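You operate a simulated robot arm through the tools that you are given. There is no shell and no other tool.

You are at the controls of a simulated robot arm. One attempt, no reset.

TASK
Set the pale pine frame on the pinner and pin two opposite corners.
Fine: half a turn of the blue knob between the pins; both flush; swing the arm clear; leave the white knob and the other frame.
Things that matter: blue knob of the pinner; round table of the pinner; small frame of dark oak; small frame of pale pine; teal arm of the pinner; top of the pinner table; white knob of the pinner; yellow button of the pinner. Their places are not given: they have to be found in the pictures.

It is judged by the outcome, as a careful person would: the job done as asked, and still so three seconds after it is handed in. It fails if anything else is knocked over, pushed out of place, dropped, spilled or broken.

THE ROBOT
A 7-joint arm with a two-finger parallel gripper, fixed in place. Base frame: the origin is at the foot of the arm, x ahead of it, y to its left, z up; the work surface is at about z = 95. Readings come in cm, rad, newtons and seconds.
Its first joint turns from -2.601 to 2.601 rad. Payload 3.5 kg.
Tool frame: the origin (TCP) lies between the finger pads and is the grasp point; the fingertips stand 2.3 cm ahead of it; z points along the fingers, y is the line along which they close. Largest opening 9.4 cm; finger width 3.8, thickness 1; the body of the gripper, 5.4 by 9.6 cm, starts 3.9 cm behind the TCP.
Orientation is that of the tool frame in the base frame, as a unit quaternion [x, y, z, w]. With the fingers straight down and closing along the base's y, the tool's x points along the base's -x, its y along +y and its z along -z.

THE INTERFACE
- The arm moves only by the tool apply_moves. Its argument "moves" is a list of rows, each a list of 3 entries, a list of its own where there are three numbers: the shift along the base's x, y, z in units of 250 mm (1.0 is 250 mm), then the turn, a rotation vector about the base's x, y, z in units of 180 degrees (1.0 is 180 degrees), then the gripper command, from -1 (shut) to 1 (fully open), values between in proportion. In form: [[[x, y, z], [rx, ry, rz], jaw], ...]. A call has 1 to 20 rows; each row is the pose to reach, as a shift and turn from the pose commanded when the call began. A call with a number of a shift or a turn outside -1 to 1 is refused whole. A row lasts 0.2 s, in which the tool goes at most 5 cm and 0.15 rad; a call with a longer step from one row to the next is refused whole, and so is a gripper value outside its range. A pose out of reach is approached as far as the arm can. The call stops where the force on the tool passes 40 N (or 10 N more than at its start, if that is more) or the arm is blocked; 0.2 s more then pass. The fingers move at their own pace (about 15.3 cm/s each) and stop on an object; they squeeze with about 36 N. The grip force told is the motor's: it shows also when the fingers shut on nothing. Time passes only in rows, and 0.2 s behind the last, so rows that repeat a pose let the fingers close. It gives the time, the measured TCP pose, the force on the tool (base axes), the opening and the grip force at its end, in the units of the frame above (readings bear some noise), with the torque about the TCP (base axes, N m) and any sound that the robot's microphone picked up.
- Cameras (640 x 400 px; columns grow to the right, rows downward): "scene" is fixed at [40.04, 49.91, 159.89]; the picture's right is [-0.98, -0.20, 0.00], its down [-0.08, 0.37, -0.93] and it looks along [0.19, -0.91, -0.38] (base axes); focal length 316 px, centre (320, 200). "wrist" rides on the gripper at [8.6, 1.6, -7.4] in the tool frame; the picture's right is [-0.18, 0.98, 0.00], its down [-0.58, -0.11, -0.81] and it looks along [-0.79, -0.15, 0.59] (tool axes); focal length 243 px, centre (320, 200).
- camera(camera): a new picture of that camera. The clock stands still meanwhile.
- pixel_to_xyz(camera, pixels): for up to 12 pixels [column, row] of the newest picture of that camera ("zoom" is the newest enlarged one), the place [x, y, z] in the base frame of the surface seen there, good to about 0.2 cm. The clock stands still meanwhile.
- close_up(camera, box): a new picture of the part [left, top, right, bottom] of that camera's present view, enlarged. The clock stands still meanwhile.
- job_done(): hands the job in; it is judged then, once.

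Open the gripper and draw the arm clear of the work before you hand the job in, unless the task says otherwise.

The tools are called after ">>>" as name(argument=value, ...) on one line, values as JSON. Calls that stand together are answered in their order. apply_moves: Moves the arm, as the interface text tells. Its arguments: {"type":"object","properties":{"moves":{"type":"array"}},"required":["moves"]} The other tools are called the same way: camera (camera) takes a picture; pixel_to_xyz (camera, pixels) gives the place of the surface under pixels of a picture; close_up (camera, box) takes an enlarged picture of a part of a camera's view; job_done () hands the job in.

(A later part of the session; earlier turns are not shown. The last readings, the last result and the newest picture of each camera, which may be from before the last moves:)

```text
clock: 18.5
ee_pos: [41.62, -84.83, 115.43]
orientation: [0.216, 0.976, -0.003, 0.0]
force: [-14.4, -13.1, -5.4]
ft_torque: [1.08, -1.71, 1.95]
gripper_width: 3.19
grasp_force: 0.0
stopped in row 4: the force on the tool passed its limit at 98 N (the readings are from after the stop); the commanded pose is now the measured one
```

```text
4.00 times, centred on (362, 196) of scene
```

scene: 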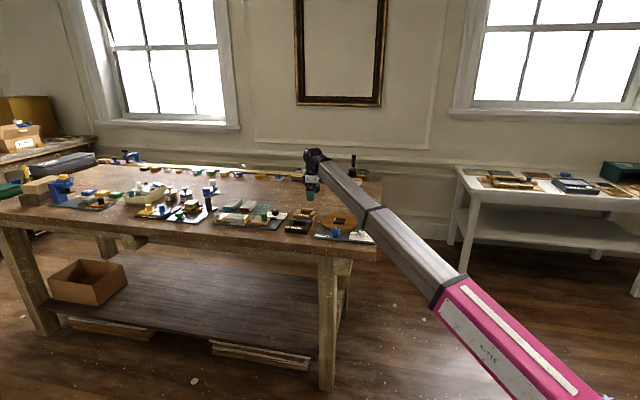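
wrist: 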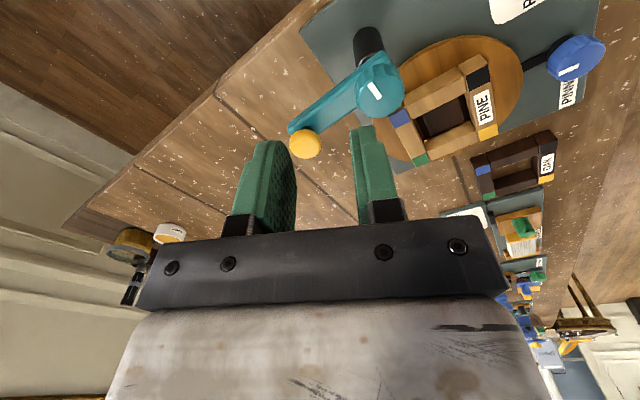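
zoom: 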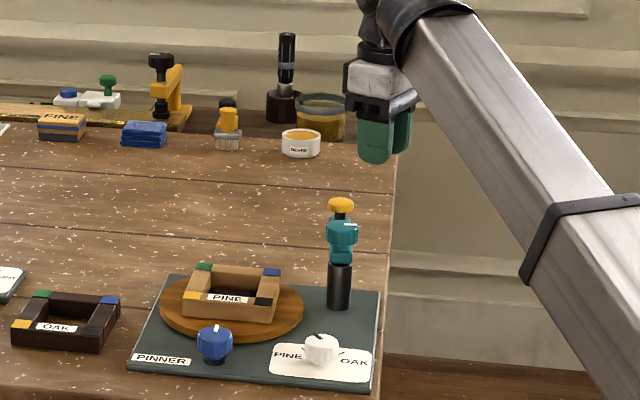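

The turn stopped with 98 N at -25° yaw. Nothing of the pinner was near, so the gripper or its camera is probably touching the forearm that comes in from 116°. I turn back the way I came.

>>> apply_moves(moves=[[[-0.01, 0.005, 0], [0, 0, 0.03], -0.32], [[-0.03, 0.015, 0], [0, 0, 0.07], -0.32], [[-0.05, 0.025, 0], [0, 0, 0.11], -0.32], [[-0.06, 0.03, 0], [0, 0, 0.1388], -0.32], [[-0.06, 0.03, 0], [0, 0, 0.1388], -0.32]])

>>> camera(camera="wrist")

>>> camera(camera="scene")

```text
clock: 19.7
ee_pos: [40.23, -84.02, 115.36]
orientation: [0.001, 1.0, -0.003, 0.0]
force: [-0.4, -0.1, -0.1]
ft_torque: [0.01, 0.0, 0.0]
gripper_width: 3.22
grasp_force: 0.1
```

```text
taken
```

wrist: 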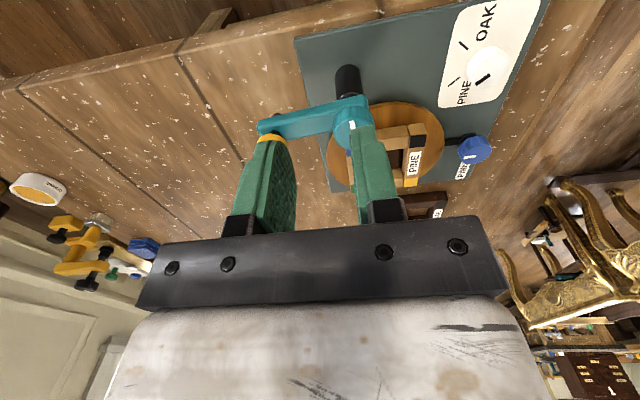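

```text
taken
```

scene: 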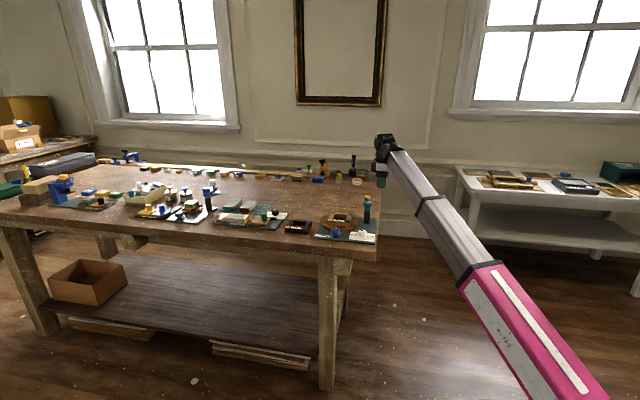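

Free again, with nothing disturbed. I check the vertical extents of the teal arm from the scene camera before pushing it.

>>> close_up(camera="scene", box=[352, 186, 384, 220])

>>> close_up(camera="wrist", box=[240, 50, 400, 150])

```text
11.76 times, centred on (368, 203) of scene
```

zoom: 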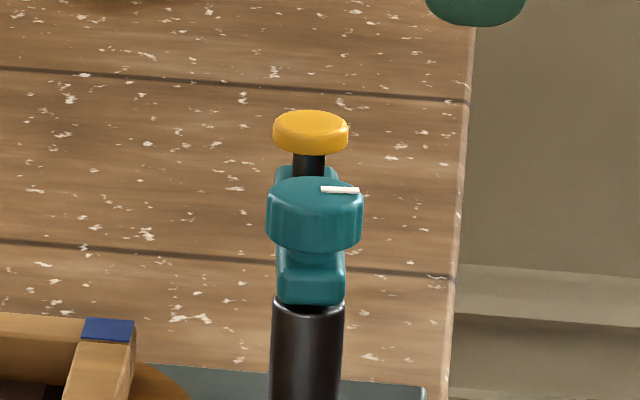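

```text
4.00 times, centred on (320, 100) of wrist
```

zoom: 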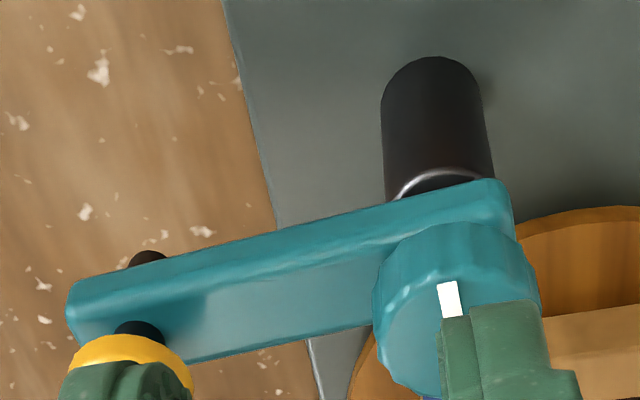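

>>> pixel_to_xyz(camera="zoom", pixels=[[210, 230], [210, 245], [210, 262], [210, 290], [430, 190], [440, 120], [150, 257], [146, 253], [130, 280], [300, 280], [510, 200], [130, 330]])

>>> pixel_to_xyz(camera="scene", pixels=[[367.5, 211], [367.5, 210], [367.5, 208.5], [367.5, 207], [367.5, 204], [367.5, 202], [367.5, 197]])

```text
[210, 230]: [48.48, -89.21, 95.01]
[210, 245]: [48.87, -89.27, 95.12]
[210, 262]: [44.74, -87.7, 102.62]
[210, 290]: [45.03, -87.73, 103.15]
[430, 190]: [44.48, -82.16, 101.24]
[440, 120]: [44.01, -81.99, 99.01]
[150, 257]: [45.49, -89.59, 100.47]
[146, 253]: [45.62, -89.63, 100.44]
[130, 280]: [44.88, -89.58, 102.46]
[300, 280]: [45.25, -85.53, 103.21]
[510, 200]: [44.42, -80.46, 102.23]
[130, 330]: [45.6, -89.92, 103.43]
```

```text
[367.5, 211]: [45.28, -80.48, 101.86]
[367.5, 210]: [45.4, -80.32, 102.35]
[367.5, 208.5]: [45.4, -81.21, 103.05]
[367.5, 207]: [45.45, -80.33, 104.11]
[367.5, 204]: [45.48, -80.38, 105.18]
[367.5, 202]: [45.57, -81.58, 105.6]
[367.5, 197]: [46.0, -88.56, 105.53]
```

The arm bar spans z≈101.5–103.1, and the hub knob reaches 105.6. With the fingers closed as a stick and the yaw kept at 0, I will push the arm from its -x side; first I descend beside it at (40.9,-86.6).

>>> apply_moves(moves=[[[0.027, -0.103, 0], [0, 0, 0], -1], [[0.027, -0.103, -0.12], [0, 0, 0], -1], [[0.027, -0.103, -0.26], [0, 0, 0], -1], [[0.027, -0.103, -0.38], [0, 0, 0], -1], [[0.027, -0.103, -0.46], [0, 0, 0], -1], [[0.027, -0.103, -0.46], [0, 0, 0], -1]])

>>> camera(camera="wrist")

>>> close_up(camera="scene", box=[322, 166, 402, 236])

```text
clock: 21.1
ee_pos: [40.82, -86.4, 103.9]
orientation: [0.002, 1.0, -0.002, -0.001]
force: [-0.6, 0.1, -0.7]
ft_torque: [0.0, -0.03, 0.0]
gripper_width: 0.02
grasp_force: 35.8
```

```text
taken
```

wrist: 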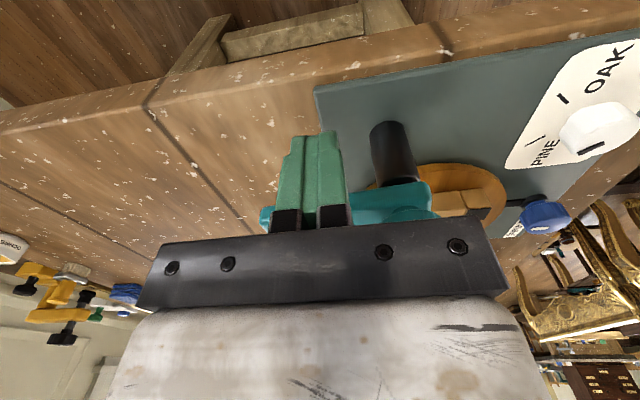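

```text
5.71 times, centred on (362, 201) of scene
```

zoom: 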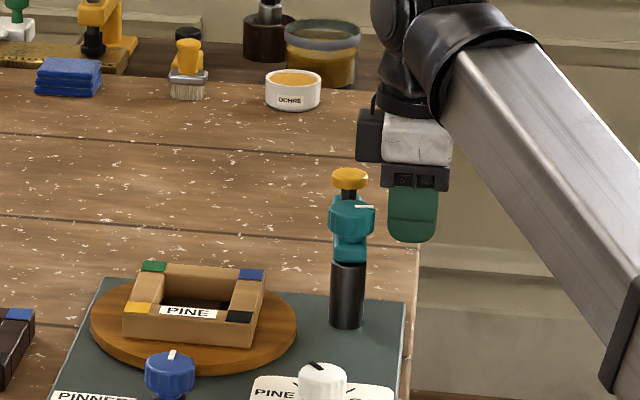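

The stick is beside the arm at the right height. I push the first part of the arc, about 30°, and check the response.

>>> apply_moves(moves=[[[0.04, -0.002, 0], [0, 0, 0], -1], [[0.075, -0.004, 0], [0, 0, 0], -1], [[0.097, -0.016, 0], [0, 0, 0], -1], [[0.119, -0.027, 0], [0, 0, 0], -1], [[0.146, -0.032, 0], [0, 0, 0], -1], [[0.173, -0.036, 0], [0, 0, 0], -1], [[0.173, -0.036, 0], [0, 0, 0], -1]])

>>> camera(camera="wrist")

>>> close_up(camera="scene", box=[322, 166, 402, 236])

```text
clock: 22.7
ee_pos: [45.18, -87.57, 103.8]
orientation: [0.001, 1.0, -0.003, -0.001]
force: [-0.1, -0.2, 0.6]
ft_torque: [0.0, -0.02, -0.03]
gripper_width: 0.0
grasp_force: 36.0
```

```text
taken
```

wrist: 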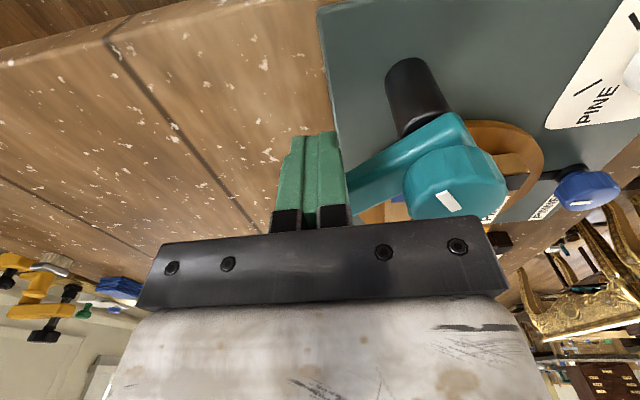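

```text
5.71 times, centred on (362, 201) of scene
```

zoom: 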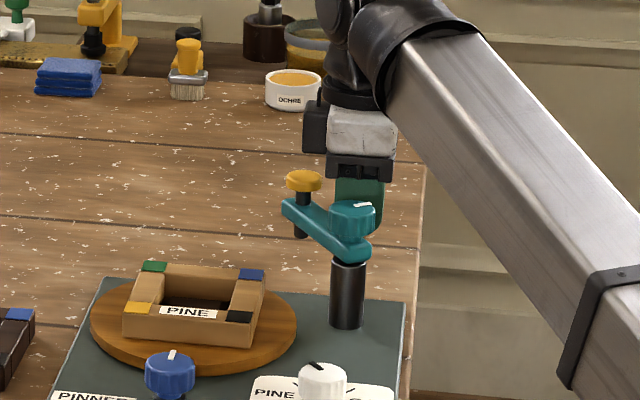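

The arm swings freely with nearly no force. I check the nozzle bottom at zoom (302,235) against the frame top before it passes over the corner.

>>> pixel_to_xyz(camera="zoom", pixels=[[302, 228], [302, 232], [302, 235], [303, 178], [298, 210], [320, 230], [350, 215], [252, 273], [240, 315], [348, 290]])

>>> close_up(camera="scene", box=[346, 190, 378, 216])

```text
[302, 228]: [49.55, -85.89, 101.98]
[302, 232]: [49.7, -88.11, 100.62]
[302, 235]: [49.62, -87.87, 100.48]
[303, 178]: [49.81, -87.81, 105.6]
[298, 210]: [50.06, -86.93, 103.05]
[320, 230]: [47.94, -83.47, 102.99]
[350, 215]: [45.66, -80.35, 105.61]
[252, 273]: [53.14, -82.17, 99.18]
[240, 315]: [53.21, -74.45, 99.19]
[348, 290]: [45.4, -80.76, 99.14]
```

```text
15.38 times, centred on (362, 203) of scene
```

zoom: 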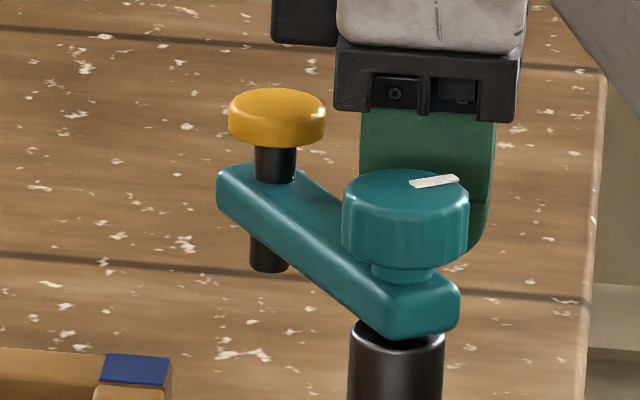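

The nozzle bottom is at about 100.4, a good 1 cm above the frame top (99.2). I continue the push to about -6°.

>>> apply_moves(moves=[[[0.03, 0.003, 0], [0, 0, 0], -1], [[0.059, 0.009, 0], [0, 0, 0], -1], [[0.087, 0.022, 0], [0, 0, 0], -1], [[0.114, 0.039, 0], [0, 0, 0], -1], [[0.134, 0.058, 0], [0, 0, 0], -1], [[0.152, 0.08, 0], [0, 0, 0], -1], [[0.166, 0.103, 0], [0, 0, 0], -1], [[0.166, 0.103, 0], [0, 0, 0], -1]])

>>> camera(camera="wrist")

>>> close_up(camera="scene", box=[332, 186, 380, 226])

```text
clock: 24.5
ee_pos: [49.3, -84.86, 103.99]
orientation: [0.001, 1.0, -0.002, 0.0]
force: [0.0, 0.5, -0.2]
ft_torque: [0.0, -0.01, 0.02]
gripper_width: 0.0
grasp_force: 35.8
```

```text
taken
```

wrist: 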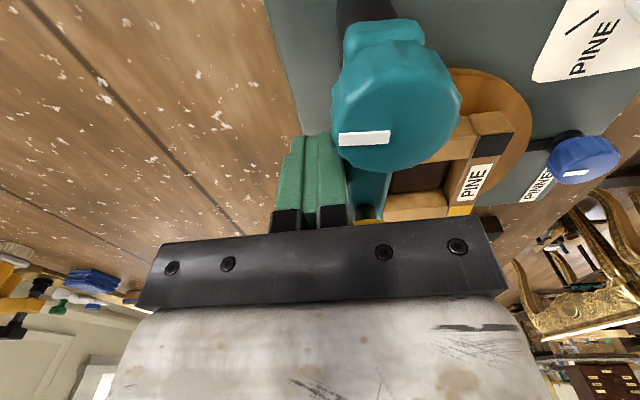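

```text
10.00 times, centred on (356, 206) of scene
```

zoom: 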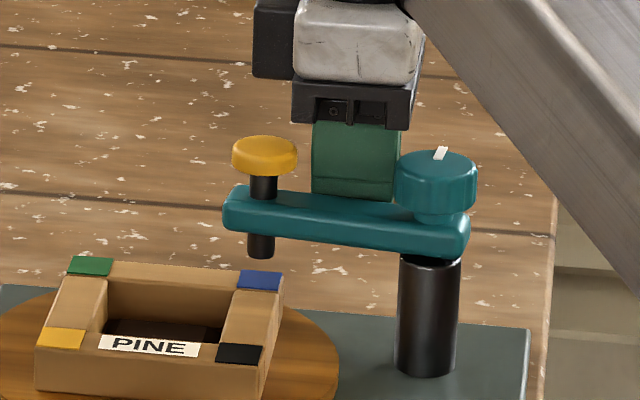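

The arm now lies nearly along +x with the nozzle near the blue corner. I read the nozzle, button and blue corner positions.

>>> pixel_to_xyz(camera="zoom", pixels=[[260, 240], [260, 252], [265, 150], [265, 143], [240, 272], [281, 274], [278, 289], [238, 287], [440, 152], [435, 175], [345, 210], [345, 235]])

>>> pixel_to_xyz(camera="wrist", pixels=[[372, 185], [356, 185], [386, 185], [395, 90], [345, 100], [455, 100], [368, 214]])

```text
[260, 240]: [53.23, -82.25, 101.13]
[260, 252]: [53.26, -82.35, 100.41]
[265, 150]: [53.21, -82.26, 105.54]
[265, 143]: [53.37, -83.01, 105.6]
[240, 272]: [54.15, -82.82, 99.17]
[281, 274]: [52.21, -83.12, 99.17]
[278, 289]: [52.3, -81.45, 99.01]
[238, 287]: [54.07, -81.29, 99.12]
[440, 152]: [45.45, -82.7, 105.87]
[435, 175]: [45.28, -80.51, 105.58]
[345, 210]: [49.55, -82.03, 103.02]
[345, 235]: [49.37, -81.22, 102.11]
```

```text
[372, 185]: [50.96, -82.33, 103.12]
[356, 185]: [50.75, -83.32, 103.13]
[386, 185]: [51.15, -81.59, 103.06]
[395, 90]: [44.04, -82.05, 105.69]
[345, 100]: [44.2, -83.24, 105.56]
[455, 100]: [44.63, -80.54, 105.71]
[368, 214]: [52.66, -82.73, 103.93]
```

The blue square spans x 52.2–54.15, y -83.05–-81.25 (centre about (53.18,-82.2)), while the nozzle centre is about (53.25,-82.75), about 3-4° short. I push 3 mm more in +y.

>>> apply_moves(moves=[[[0.003, 0.006, 0], [0, 0, 0], -1], [[0.006, 0.012, 0], [0, 0, 0], -1], [[0.006, 0.012, 0], [0, 0, 0], -1]])

>>> close_up(camera="scene", box=[336, 190, 368, 216])

>>> camera(camera="wrist")

```text
clock: 25.3
ee_pos: [49.52, -84.66, 103.97]
orientation: [0.001, 1.0, -0.002, 0.0]
force: [0.1, 0.9, 0.4]
ft_torque: [-0.01, 0.01, 0.01]
gripper_width: 0.0
grasp_force: 36.1
```

```text
15.38 times, centred on (352, 203) of scene
```

zoom: 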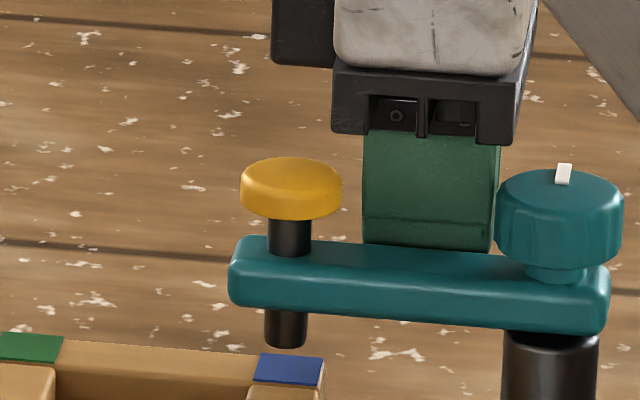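

```text
taken
```

wrist: 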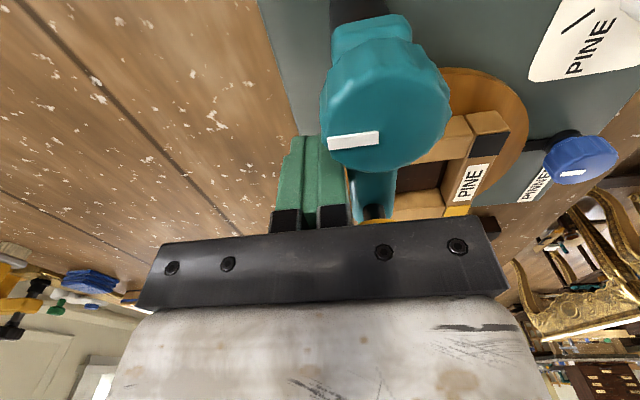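

I measure the arm's front face line, nozzle and button again to get the angle.

>>> pixel_to_xyz(camera="zoom", pixels=[[250, 290], [330, 296], [420, 304], [500, 311], [286, 320], [286, 338], [290, 180], [290, 205], [258, 372], [320, 375], [262, 360], [322, 360]])

```text
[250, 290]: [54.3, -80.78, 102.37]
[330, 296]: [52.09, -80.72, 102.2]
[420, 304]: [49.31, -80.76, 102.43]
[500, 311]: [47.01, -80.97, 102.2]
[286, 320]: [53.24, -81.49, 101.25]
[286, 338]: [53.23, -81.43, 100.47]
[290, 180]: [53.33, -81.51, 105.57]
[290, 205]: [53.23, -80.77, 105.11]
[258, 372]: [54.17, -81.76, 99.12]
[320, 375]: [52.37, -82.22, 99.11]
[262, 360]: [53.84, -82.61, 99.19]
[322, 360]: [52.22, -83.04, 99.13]
```

The nozzle centre is now about (53.24,-82.1), right over the blue corner's centre (53.2,-82.15), and the arm is within about 1° of the +x line. I back the stick off in -y, rise, and move above the button.

>>> apply_moves(moves=[[[0, -0.02, 0], [0, 0, 0], -1], [[0, -0.05, 0], [0, 0, 0], -1], [[0, -0.05, 0.12], [0, 0, 0], -1], [[0, -0.05, 0.3], [0, 0, 0], -1], [[0.08, 0.03, 0.3], [0, 0, 0], -1], [[0.151, 0.099, 0.3], [0, 0, 0], -1], [[0.151, 0.099, 0.3], [0, 0, 0], -1]])

>>> camera(camera="wrist")

>>> close_up(camera="scene", box=[332, 176, 380, 216])

```text
clock: 26.9
ee_pos: [53.42, -82.08, 111.37]
orientation: [0.002, 1.0, -0.003, 0.0]
force: [0.1, 0.9, -0.6]
ft_torque: [-0.01, 0.01, -0.01]
gripper_width: 0.0
grasp_force: 36.1
```

```text
taken
```

wrist: 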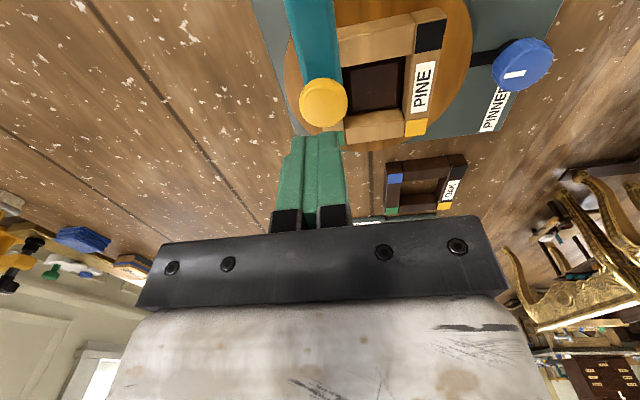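

```text
10.00 times, centred on (356, 196) of scene
```

zoom: 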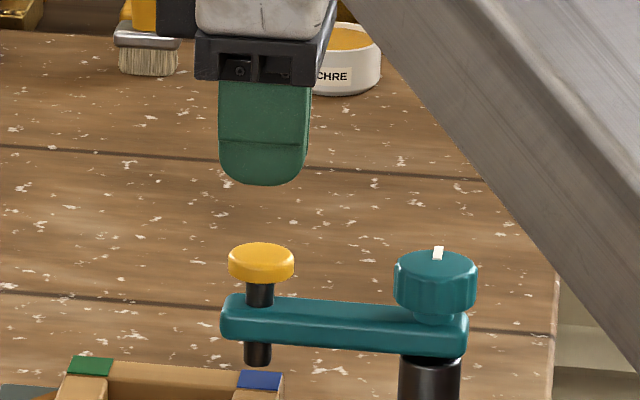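

The closed fingers hover above the button. I read the button's centre from the wrist view to line up.

>>> pixel_to_xyz(camera="wrist", pixels=[[324, 103], [301, 103], [346, 103], [323, 82], [324, 125], [318, 30], [318, 60], [300, 20], [338, 20]])

>>> pixel_to_xyz(camera="zoom", pixels=[[262, 255], [232, 256], [292, 256], [262, 245], [263, 183], [263, 130], [240, 130], [290, 130]])

```text
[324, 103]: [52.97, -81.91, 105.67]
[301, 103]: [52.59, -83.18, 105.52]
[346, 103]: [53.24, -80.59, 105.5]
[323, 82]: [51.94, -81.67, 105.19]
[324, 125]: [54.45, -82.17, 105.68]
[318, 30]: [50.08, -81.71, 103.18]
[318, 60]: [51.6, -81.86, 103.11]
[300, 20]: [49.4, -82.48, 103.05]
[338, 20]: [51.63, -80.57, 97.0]
```

```text
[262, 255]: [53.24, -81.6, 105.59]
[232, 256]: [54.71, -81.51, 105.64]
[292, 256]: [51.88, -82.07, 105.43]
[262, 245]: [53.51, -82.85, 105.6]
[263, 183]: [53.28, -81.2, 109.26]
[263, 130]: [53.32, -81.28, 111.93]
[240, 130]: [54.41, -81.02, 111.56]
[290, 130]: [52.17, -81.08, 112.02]
```

The button centre is about (53.2,-81.95) at z 105.6; fingertips are at about 109.1. I shift 1 mm and descend to just above the button.

>>> apply_moves(moves=[[[-0.005, 0.005, -0.05], [0, 0, 0], -1], [[-0.005, 0.005, -0.1], [0, 0, 0], -1], [[-0.005, 0.005, -0.128], [0, 0, 0], -1], [[-0.005, 0.005, -0.128], [0, 0, 0], -1]])

>>> close_up(camera="scene", box=[332, 186, 380, 226])

```text
clock: 27.9
ee_pos: [53.12, -81.88, 108.22]
orientation: [0.001, 1.0, -0.003, 0.001]
force: [-1.1, 0.4, -0.5]
ft_torque: [0.01, 0.04, 0.0]
gripper_width: 0.0
grasp_force: 36.4
```

```text
10.00 times, centred on (356, 206) of scene
```

zoom: 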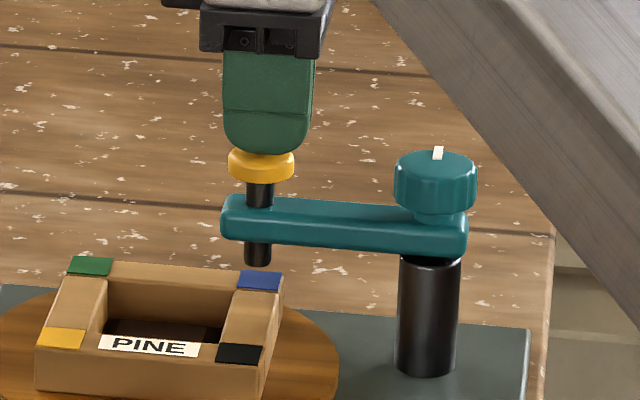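

The fingers sit just above the button. I press down in 1 mm steps up to 1.5 cm; the force limit will stop it at the end of travel.

>>> apply_moves(moves=[[[0, 0, -0.004], [0, 0, 0], -1], [[0, 0, -0.008], [0, 0, 0], -1], [[0, 0, -0.012], [0, 0, 0], -1], [[0, 0, -0.016], [0, 0, 0], -1], [[0, 0, -0.02], [0, 0, 0], -1], [[0, 0, -0.024], [0, 0, 0], -1], [[0, 0, -0.028], [0, 0, 0], -1], [[0, 0, -0.032], [0, 0, 0], -1], [[0, 0, -0.036], [0, 0, 0], -1], [[0, 0, -0.04], [0, 0, 0], -1], [[0, 0, -0.044], [0, 0, 0], -1], [[0, 0, -0.048], [0, 0, 0], -1]])

>>> close_up(camera="scene", box=[332, 186, 380, 226])

```text
clock: 30.5
ee_pos: [53.29, -82.01, 107.01]
orientation: [0.001, 1.0, -0.002, 0.0]
force: [0.7, -0.4, 3.1]
ft_torque: [0.03, -0.04, 0.01]
gripper_width: 0.01
grasp_force: 35.8
heard: click
```

```text
10.00 times, centred on (356, 206) of scene
```

zoom: 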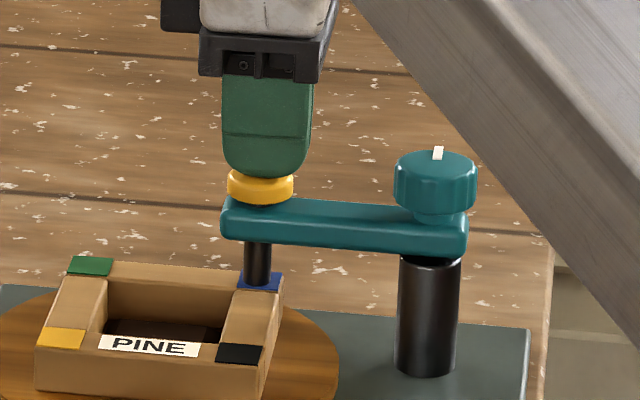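

A click was heard and the plunger is down on the blue corner, force just 3 N. I press a bit further until it firmly bottoms, to be sure that the pin is fully driven.

>>> apply_moves(moves=[[[0, 0, -0.003], [0, 0, 0], -1], [[0, 0, -0.006], [0, 0, 0], -1], [[0, 0, -0.009], [0, 0, 0], -1]])

>>> close_up(camera="scene", box=[332, 186, 380, 226])

```text
clock: 31.3
ee_pos: [53.04, -82.1, 106.99]
orientation: [0.0, 1.0, -0.003, 0.001]
force: [4.4, 1.5, 30.6]
ft_torque: [0.04, -0.1, -0.14]
gripper_width: 0.01
grasp_force: 36.6
```

```text
10.00 times, centred on (356, 206) of scene
```

zoom: 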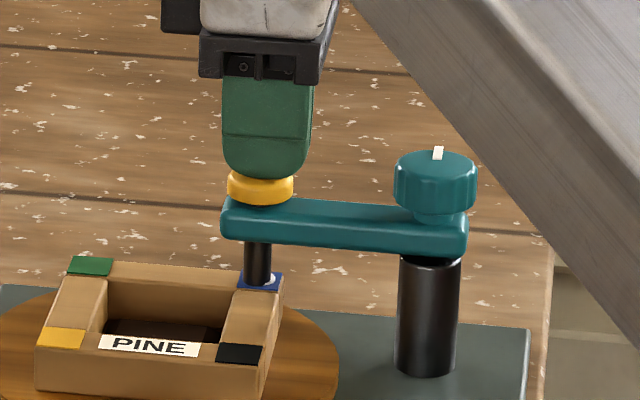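

It is bottomed at 31 N, and a light pin head now shows at the blue corner, zoom (270,280). I release the button slowly and look.

>>> apply_moves(moves=[[[0, 0, 0.01], [0, 0, 0], -1], [[0, 0, 0.03], [0, 0, 0], -1], [[0, 0, 0.06], [0, 0, 0], -1], [[0, 0, 0.12], [0, 0, 0], -1], [[0, 0, 0.22], [0, 0, 0], -1], [[0, 0, 0.22], [0, 0, 0], -1]])

>>> close_up(camera="scene", box=[336, 194, 368, 220])

>>> camera(camera="wrist")

```text
clock: 32.7
ee_pos: [53.3, -81.99, 112.13]
orientation: [0.001, 1.0, -0.002, -0.002]
force: [0.1, -0.5, 0.7]
ft_torque: [0.0, 0.01, -0.02]
gripper_width: 0.0
grasp_force: 35.6
```

```text
15.38 times, centred on (352, 207) of scene
```

zoom: 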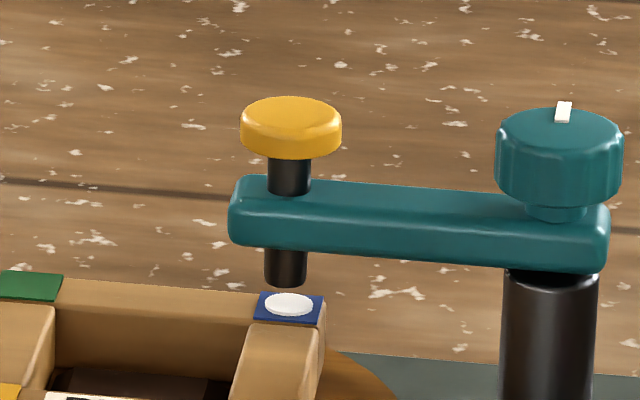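

```text
taken
```

wrist: 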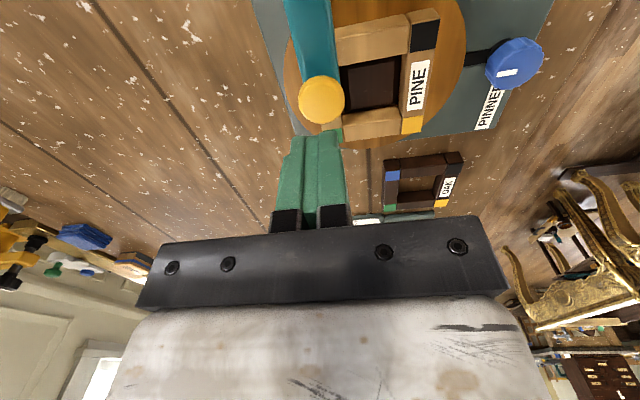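

A white pin head sits in the middle of the blue corner. I check its height against the wood around it.

>>> close_up(camera="scene", box=[346, 208, 356, 218])

>>> pixel_to_xyz(camera="scene", pixels=[[350, 213.7], [349.5, 213.8], [350.5, 213.7], [348.2, 213.8], [351.8, 213.9]])

```text
16.00 times, centred on (351, 213) of scene
```

zoom: 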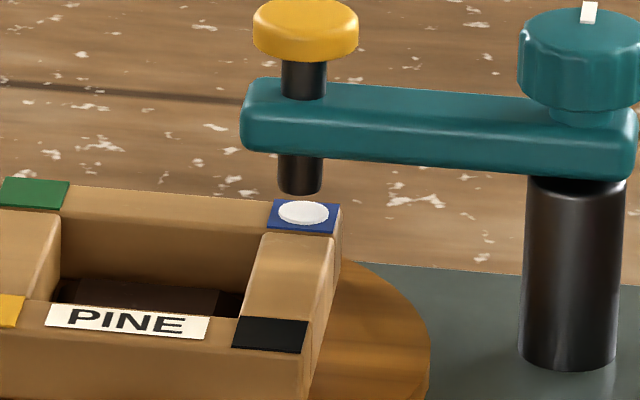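

```text
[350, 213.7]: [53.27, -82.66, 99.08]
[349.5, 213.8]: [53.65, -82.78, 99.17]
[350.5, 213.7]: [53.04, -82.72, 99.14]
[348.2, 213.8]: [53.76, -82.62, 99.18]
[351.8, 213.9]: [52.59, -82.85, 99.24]
```

The pin head is level with the wood (z≈99.1–99.2), so the first pin is flush. Now I move over toward the blue knob at about (56.5,-66.4) with the jaws open.

>>> apply_moves(moves=[[[0.03, 0.15, 0], [0, 0, 0], -0.2], [[0.06, 0.3, 0], [0, 0, 0], 0.06], [[0.09, 0.45, 0], [0, 0, 0], 0.06], [[0.124, 0.62, 0], [0, 0, 0], 0.06], [[0.124, 0.62, -0.1], [0, 0, 0], 0.06], [[0.124, 0.62, -0.1], [0, 0, 0], 0.06]])

>>> camera(camera="wrist")

>>> camera(camera="scene")

```text
clock: 34.1
ee_pos: [56.25, -66.61, 109.9]
orientation: [0.001, 1.0, -0.003, 0.0]
force: [0.1, -0.6, 0.8]
ft_torque: [0.0, -0.02, 0.03]
gripper_width: 4.98
grasp_force: 0.0
```

```text
taken
```

wrist: 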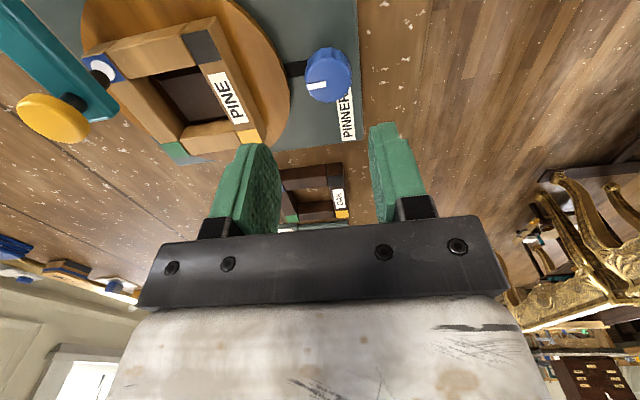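

```text
taken
```

scene: 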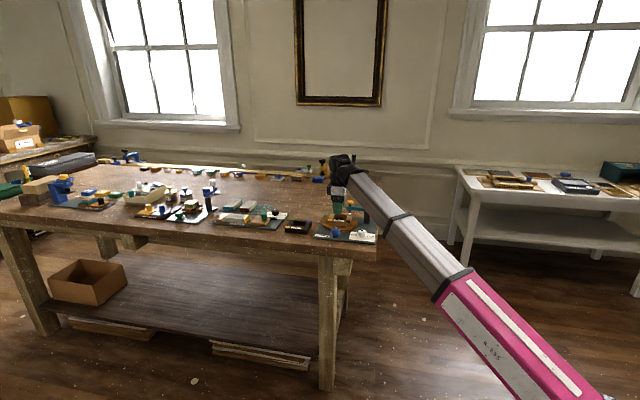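

The blue knob shows at (328,75), its mark pointing to the table (-y). I zoom for its precise place.

>>> close_up(camera="wrist", box=[272, 30, 384, 130])

```text
4.00 times, centred on (328, 80) of wrist
```

zoom: 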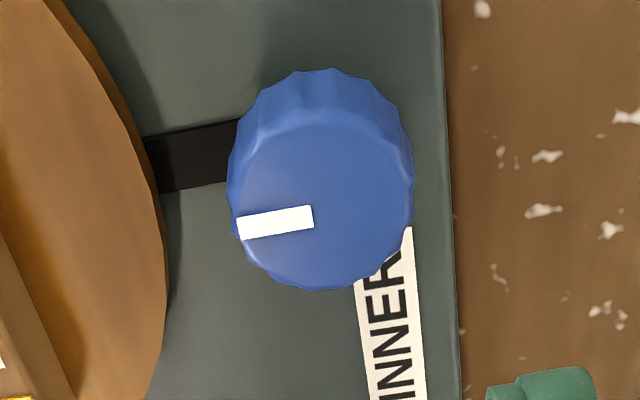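

>>> pixel_to_xyz(camera="zoom", pixels=[[240, 205], [405, 205], [320, 130], [320, 284], [320, 205], [275, 222], [320, 90], [200, 150], [240, 222], [310, 217], [420, 100]])

>>> pixel_to_xyz(camera="wrist", pixels=[[50, 118], [75, 100], [60, 60], [103, 70]])

```text
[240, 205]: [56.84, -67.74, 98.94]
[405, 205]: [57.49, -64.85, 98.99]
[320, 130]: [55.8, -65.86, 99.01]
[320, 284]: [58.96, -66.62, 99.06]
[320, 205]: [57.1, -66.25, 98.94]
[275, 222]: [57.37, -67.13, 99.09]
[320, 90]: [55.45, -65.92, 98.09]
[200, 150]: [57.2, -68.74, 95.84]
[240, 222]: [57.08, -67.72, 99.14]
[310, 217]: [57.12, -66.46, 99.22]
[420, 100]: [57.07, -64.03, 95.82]
```

```text
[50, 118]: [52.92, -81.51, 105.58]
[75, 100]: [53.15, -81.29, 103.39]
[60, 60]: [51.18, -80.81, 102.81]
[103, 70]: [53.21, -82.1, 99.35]
```

The knob's centre is (57.2,-66.3), top 99.0, radius about 1.6. Before I grip it, I check the shape of the gripper (the black box beside the white body) to judge which yaw range is free of the forearm.

>>> close_up(camera="scene", box=[310, 145, 390, 215])

```text
5.71 times, centred on (350, 180) of scene
```

zoom: 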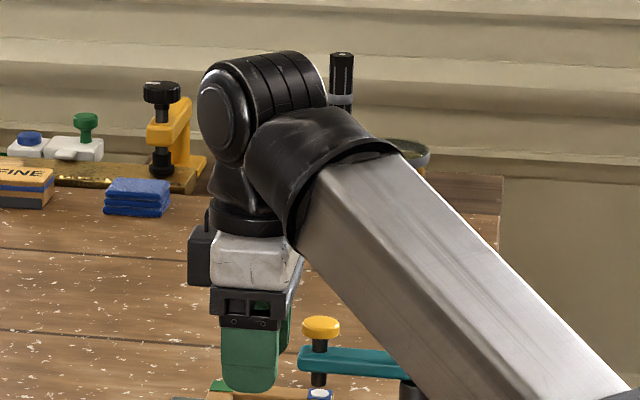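

>>> pixel_to_xyz(camera="zoom", pixels=[[192, 235], [205, 245], [192, 280], [215, 260], [245, 250], [245, 280], [240, 300], [280, 250], [250, 215], [300, 240], [320, 270], [350, 300]])

```text
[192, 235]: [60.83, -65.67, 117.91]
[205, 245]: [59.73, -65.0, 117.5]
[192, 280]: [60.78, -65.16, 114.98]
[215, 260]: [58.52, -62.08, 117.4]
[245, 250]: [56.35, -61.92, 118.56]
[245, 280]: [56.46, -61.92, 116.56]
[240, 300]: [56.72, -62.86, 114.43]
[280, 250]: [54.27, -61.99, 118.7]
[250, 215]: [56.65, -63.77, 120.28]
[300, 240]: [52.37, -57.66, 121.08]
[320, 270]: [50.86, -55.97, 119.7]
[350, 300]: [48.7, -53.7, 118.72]
```

The box extends only 4.6 cm from the axis, so the wrist camera (8.6 cm out) was what met the forearm; positive yaw swings it away. I test the positive turn in free air up to about +90°.

>>> apply_moves(moves=[[[0.01, 0.003, 0], [0, 0, 0.045], 0.06], [[0.02, 0.006, 0], [0, 0, 0.09], 0.06], [[0.03, 0.01, 0], [0, 0, 0.135], 0.06], [[0.038, 0.012, 0], [0, 0, 0.18], 0.06], [[0.038, 0.012, 0], [0, 0, 0.225], 0.06], [[0.038, 0.012, 0], [0, 0, 0.27], 0.06], [[0.038, 0.012, 0], [0, 0, 0.315], 0.06], [[0.038, 0.012, 0], [0, 0, 0.36], 0.06], [[0.038, 0.012, 0], [0, 0, 0.405], 0.06], [[0.038, 0.012, 0], [0, 0, 0.45], 0.06], [[0.038, 0.012, 0], [0, 0, 0.495], 0.06], [[0.038, 0.012, 0], [0, 0, 0.495], 0.06]])

>>> camera(camera="wrist")

```text
clock: 36.7
ee_pos: [57.13, -66.17, 109.83]
orientation: [-0.701, 0.713, -0.002, 0.002]
force: [-0.1, -0.1, 0.1]
ft_torque: [-0.01, 0.01, 0.01]
gripper_width: 4.98
grasp_force: 0.0
```

```text
taken
```

wrist: 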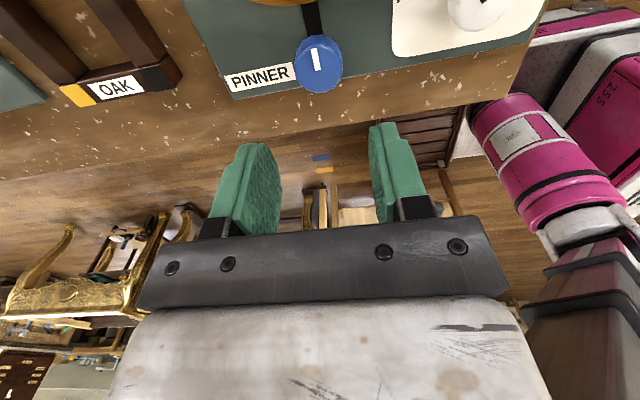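

+89° is reached without trouble. I test on to about +182°.

>>> apply_moves(moves=[[[0, 0, 0], [0, 0, 0.045], 0.06], [[0, 0, 0], [0, 0, 0.09], 0.06], [[0, 0, 0], [0, 0, 0.135], 0.06], [[0, 0, 0], [0, 0, 0.18], 0.06], [[0, 0, 0], [0, 0, 0.225], 0.06], [[0, 0, 0], [0, 0, 0.27], 0.06], [[0, 0, 0], [0, 0, 0.315], 0.06], [[0, 0, 0], [0, 0, 0.36], 0.06], [[0, 0, 0], [0, 0, 0.405], 0.06], [[0, 0, 0], [0, 0, 0.45], 0.06], [[0, 0, 0], [0, 0, 0.495], 0.06], [[0, 0, 0], [0, 0, 0.515], 0.06], [[0, 0, 0], [0, 0, 0.515], 0.06]])

>>> camera(camera="wrist")

```text
clock: 39.5
ee_pos: [57.14, -66.25, 109.77]
orientation: [0.892, -0.452, 0.001, -0.003]
force: [-0.7, -0.2, 0.3]
ft_torque: [0.02, 0.04, 0.0]
gripper_width: 5.0
grasp_force: 0.2
out of reach, approached as far as the arm can: row 5, 6, 7, 8, 9, 10, 11, 12, 13
```

```text
taken
```

wrist: 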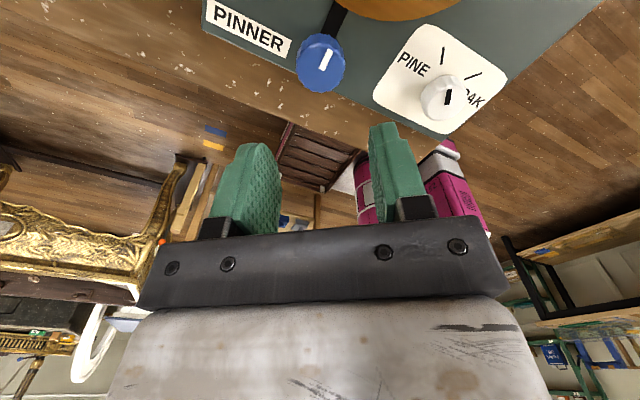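

The positive yaw limit is about +126°, so I'll do the half turn in two 90° strokes. I re-check the knob's centre from this viewpoint.

>>> close_up(camera="wrist", box=[272, 10, 384, 110])

```text
4.00 times, centred on (328, 60) of wrist
```

zoom: 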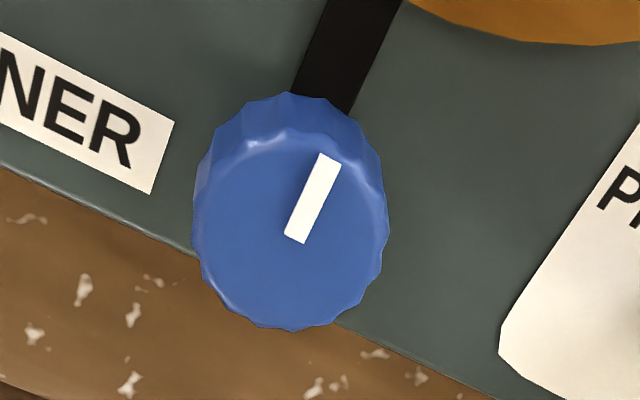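

>>> pixel_to_xyz(camera="zoom", pixels=[[200, 235], [383, 235], [288, 140], [288, 325], [290, 232], [328, 157], [294, 238], [215, 180], [215, 140], [345, 90], [300, 85]])

```text
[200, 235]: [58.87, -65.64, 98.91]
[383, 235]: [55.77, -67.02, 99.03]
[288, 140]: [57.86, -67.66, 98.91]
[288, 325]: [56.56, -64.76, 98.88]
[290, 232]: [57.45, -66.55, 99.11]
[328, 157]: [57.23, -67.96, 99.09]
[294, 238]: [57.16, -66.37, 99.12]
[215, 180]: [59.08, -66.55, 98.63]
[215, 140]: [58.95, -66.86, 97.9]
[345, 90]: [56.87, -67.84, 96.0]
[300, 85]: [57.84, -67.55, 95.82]
```

The knob's centre is confirmed at (57.25,-66.3), mark pointing to -y. I descend over it with jaws at 5 cm to TCP z≈99.7 at yaw ≈120°.

>>> apply_moves(moves=[[[0.004, -0.002, 0], [0, 0, -0.035], 0.06], [[0.004, -0.002, -0.14], [0, 0, -0.035], 0.06], [[0.004, -0.002, -0.28], [0, 0, -0.035], 0.06], [[0.004, -0.002, -0.35], [0, 0, -0.035], 0.06], [[0.004, -0.002, -0.404], [0, 0, -0.035], 0.06], [[0.004, -0.002, -0.404], [0, 0, -0.035], 0.06]])

>>> camera(camera="wrist")

>>> camera(camera="scene")

```text
clock: 40.9
ee_pos: [57.35, -66.22, 99.68]
orientation: [0.866, -0.501, 0.002, -0.003]
force: [-0.1, 0.5, 0.6]
ft_torque: [-0.05, 0.01, 0.03]
gripper_width: 4.97
grasp_force: 0.1
```

```text
taken
```

wrist: 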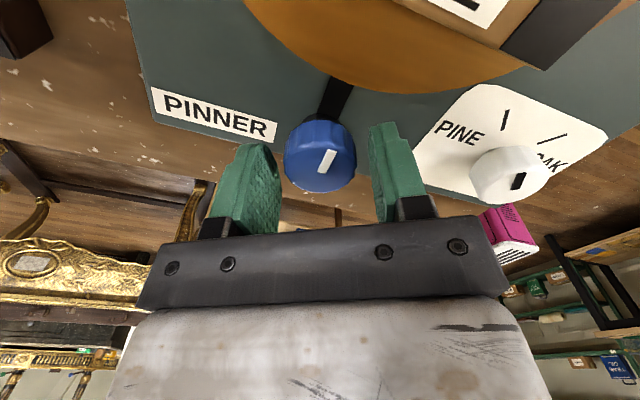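

```text
taken
```

scene: 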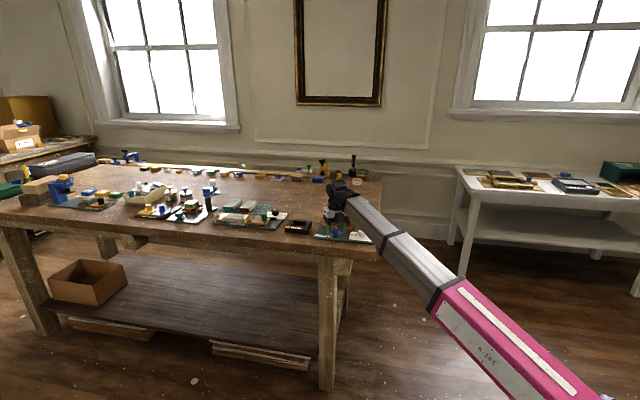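

The knob sits between the fingers. I close on it.

>>> apply_moves(moves=[[[0, 0, 0], [0, 0, 0], -0.4], [[0, 0, 0], [0, 0, 0], -1], [[0, 0, 0], [0, 0, 0], -1], [[0, 0, 0], [0, 0, 0], -1]])

>>> camera(camera="wrist")

```text
clock: 41.9
ee_pos: [57.28, -66.24, 99.66]
orientation: [0.865, -0.501, 0.002, -0.003]
force: [-0.5, 1.4, -4.1]
ft_torque: [-0.55, 0.53, 0.0]
gripper_width: 3.58
grasp_force: 44.7
```

```text
taken
```

wrist: 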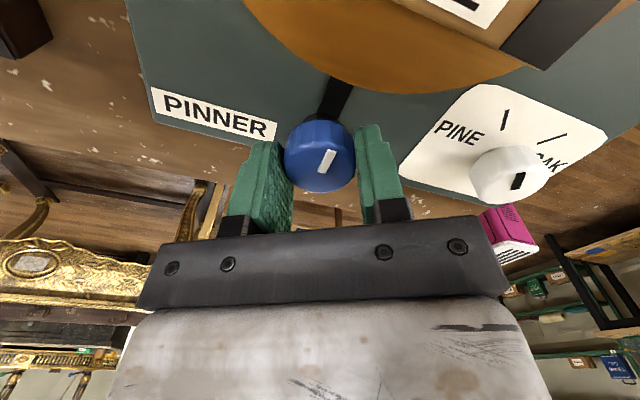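

Gripped at 3.58 cm. I turn a first 15° clockwise and check how the table follows.

>>> apply_moves(moves=[[[0, 0, 0], [0, 0, -0.028], -1], [[0, 0, 0], [0, 0, -0.056], -1], [[0, 0, 0], [0, 0, -0.084], -1], [[0, 0, 0], [0, 0, -0.084], -1]])

>>> camera(camera="wrist")

>>> close_up(camera="scene", box=[312, 180, 392, 250])

```text
clock: 42.9
ee_pos: [57.18, -66.19, 99.67]
orientation: [0.792, -0.61, 0.002, -0.003]
force: [1.4, 7.9, 1.9]
ft_torque: [-0.1, 0.52, 0.0]
gripper_width: 3.56
grasp_force: 44.6
```

```text
taken
```

wrist: 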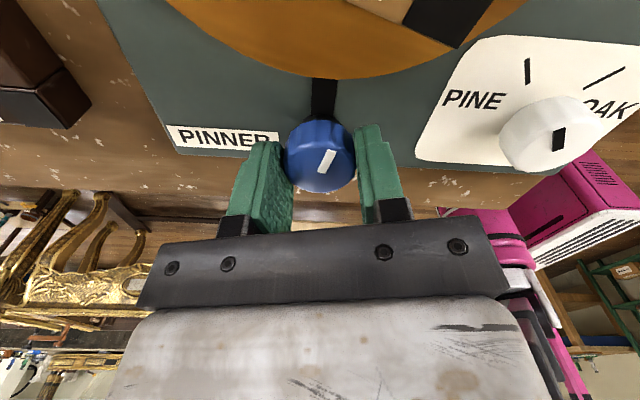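

```text
5.71 times, centred on (352, 215) of scene
```

zoom: 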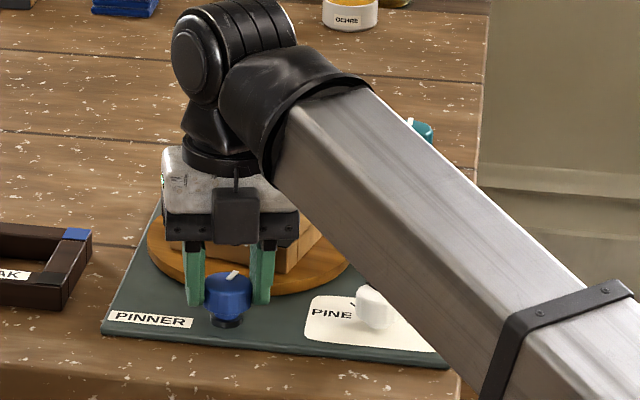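

The knob turns with the gripper and the table follows. I carry on with the remaining 75° of this stroke.

>>> apply_moves(moves=[[[0, 0, 0], [0, 0, -0.0379], -1], [[0, 0, 0], [0, 0, -0.0758], -1], [[0, 0, 0], [0, 0, -0.1136], -1], [[0, 0, 0], [0, 0, -0.1515], -1], [[0, 0, 0], [0, 0, -0.1894], -1], [[0, 0, 0], [0, 0, -0.2273], -1], [[0, 0, 0], [0, 0, -0.2652], -1], [[0, 0, 0], [0, 0, -0.303], -1], [[0, 0, 0], [0, 0, -0.3409], -1], [[0, 0, 0], [0, 0, -0.3788], -1], [[0, 0, 0], [0, 0, -0.4167], -1], [[0, 0, 0], [0, 0, -0.4167], -1]])

>>> camera(camera="wrist")

>>> close_up(camera="scene", box=[312, 180, 392, 250])

```text
clock: 45.5
ee_pos: [57.29, -66.29, 99.61]
orientation: [-0.257, 0.967, -0.002, 0.0]
force: [5.0, 12.1, -7.4]
ft_torque: [1.03, -0.6, 0.01]
gripper_width: 3.57
grasp_force: 44.9
```

```text
taken
```

wrist: 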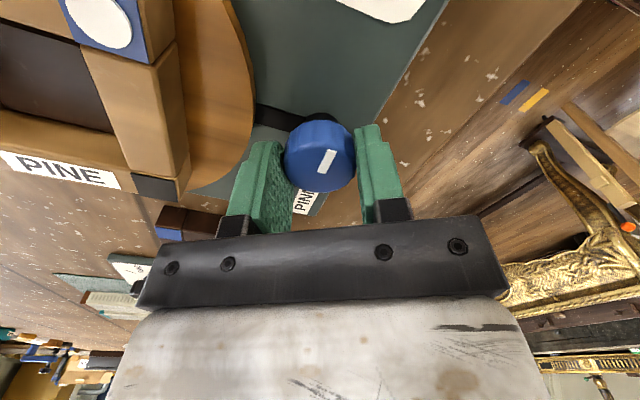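

```text
5.71 times, centred on (352, 215) of scene
```

zoom: 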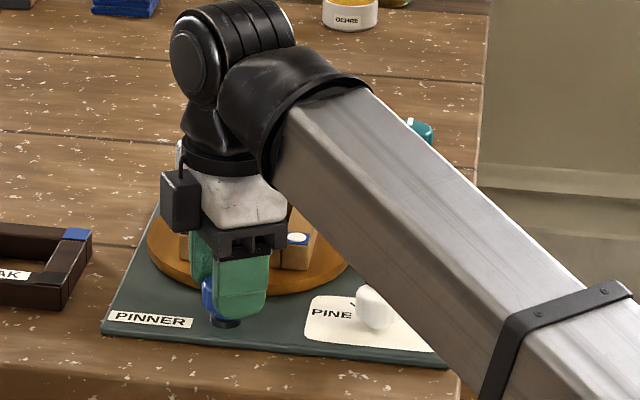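

The blue corner with its pin has moved a quarter turn to (-x,+y), tool yaw went from 119.9° to 29.8°. I open, rise 3 cm, turn back +90° in the air and lower again for the second stroke.

>>> apply_moves(moves=[[[0, 0, 0], [0, 0, 0], -0.1], [[0, 0, 0], [0, 0, 0], 0.06], [[0, 0, 0.06], [0, 0, 0], 0.06], [[0, 0, 0.12], [0, 0, 0], 0.06], [[0, 0, 0.12], [0, 0, 0.0417], 0.06], [[0, 0, 0.12], [0, 0, 0.0833], 0.06], [[0, 0, 0.12], [0, 0, 0.125], 0.06], [[0, 0, 0.12], [0, 0, 0.1667], 0.06], [[0, 0, 0.12], [0, 0, 0.2083], 0.06], [[0, 0, 0.12], [0, 0, 0.25], 0.06], [[0, 0, 0.12], [0, 0, 0.2917], 0.06], [[0, 0, 0.12], [0, 0, 0.3333], 0.06], [[0, 0, 0.12], [0, 0, 0.375], 0.06], [[0, 0, 0.12], [0, 0, 0.4167], 0.06], [[0, 0, 0.12], [0, 0, 0.4583], 0.06], [[0, 0, 0.12], [0, 0, 0.5], 0.06], [[0, 0, 0.12], [0, 0, 0.5], 0.06]])

>>> camera(camera="wrist")

>>> close_up(camera="scene", box=[312, 180, 392, 250])

```text
clock: 49.1
ee_pos: [57.31, -66.34, 102.74]
orientation: [0.866, -0.5, 0.002, -0.003]
force: [-0.3, 0.3, -1.7]
ft_torque: [0.0, 0.02, 0.0]
gripper_width: 4.99
grasp_force: 0.1
```

```text
taken
```

wrist: 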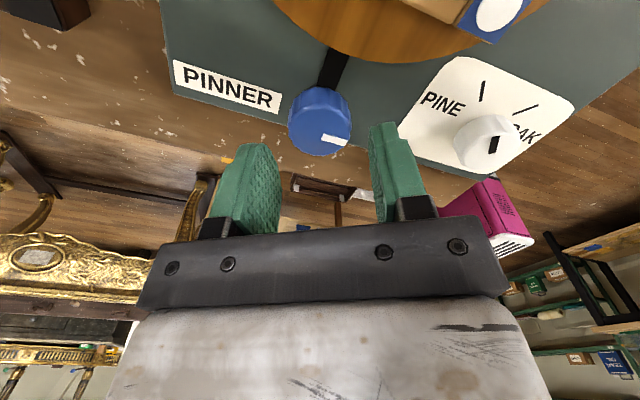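

```text
5.71 times, centred on (352, 215) of scene
```

zoom: 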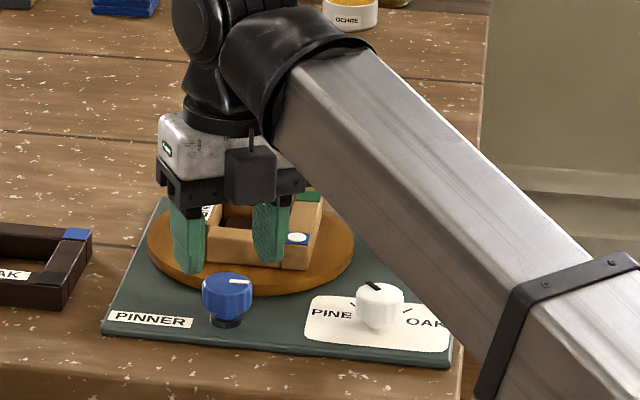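

The knob's mark now points to -x, a quarter turn. I measure the mark direction before the second stroke.

>>> close_up(camera="wrist", box=[280, 75, 360, 165])

```text
4.44 times, centred on (320, 120) of wrist
```

zoom: 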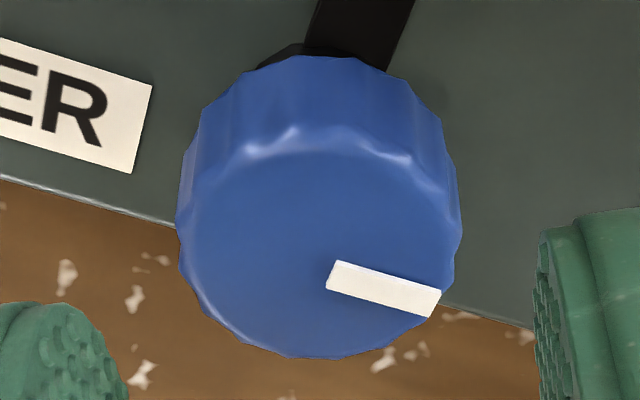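

>>> pixel_to_xyz(camera="zoom", pixels=[[334, 275], [435, 303], [185, 240], [458, 240], [320, 140], [310, 356], [320, 245]])

```text
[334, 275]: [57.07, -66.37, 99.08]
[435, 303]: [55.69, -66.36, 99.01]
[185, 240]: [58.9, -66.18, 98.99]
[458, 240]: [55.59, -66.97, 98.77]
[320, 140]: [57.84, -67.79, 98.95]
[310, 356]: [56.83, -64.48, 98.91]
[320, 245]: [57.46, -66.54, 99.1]
```

The mark points exactly to -x, so the quarter turn is accurate. I lower, grip again, and turn the second 90°.

>>> apply_moves(moves=[[[0, 0, -0.06], [0, 0, 0], 0.06], [[0, 0, -0.12], [0, 0, 0], 0.06], [[0, 0, -0.12], [0, 0, 0], 0.06], [[0, 0, -0.12], [0, 0, 0], -0.4], [[0, 0, -0.12], [0, 0, 0], -1], [[0, 0, -0.12], [0, 0, 0], -1], [[0, 0, -0.12], [0, 0, 0], -1]])

>>> camera(camera="wrist")

```text
clock: 50.7
ee_pos: [57.4, -66.27, 99.78]
orientation: [0.865, -0.502, 0.002, -0.003]
force: [11.4, 7.7, -7.9]
ft_torque: [-0.39, 0.15, -0.01]
gripper_width: 3.58
grasp_force: 44.7
```

```text
taken
```

wrist: 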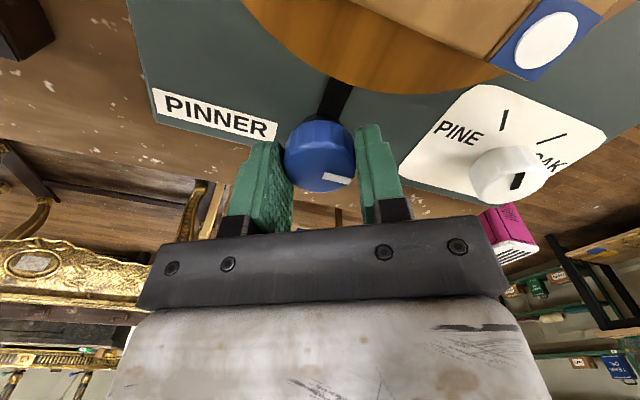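

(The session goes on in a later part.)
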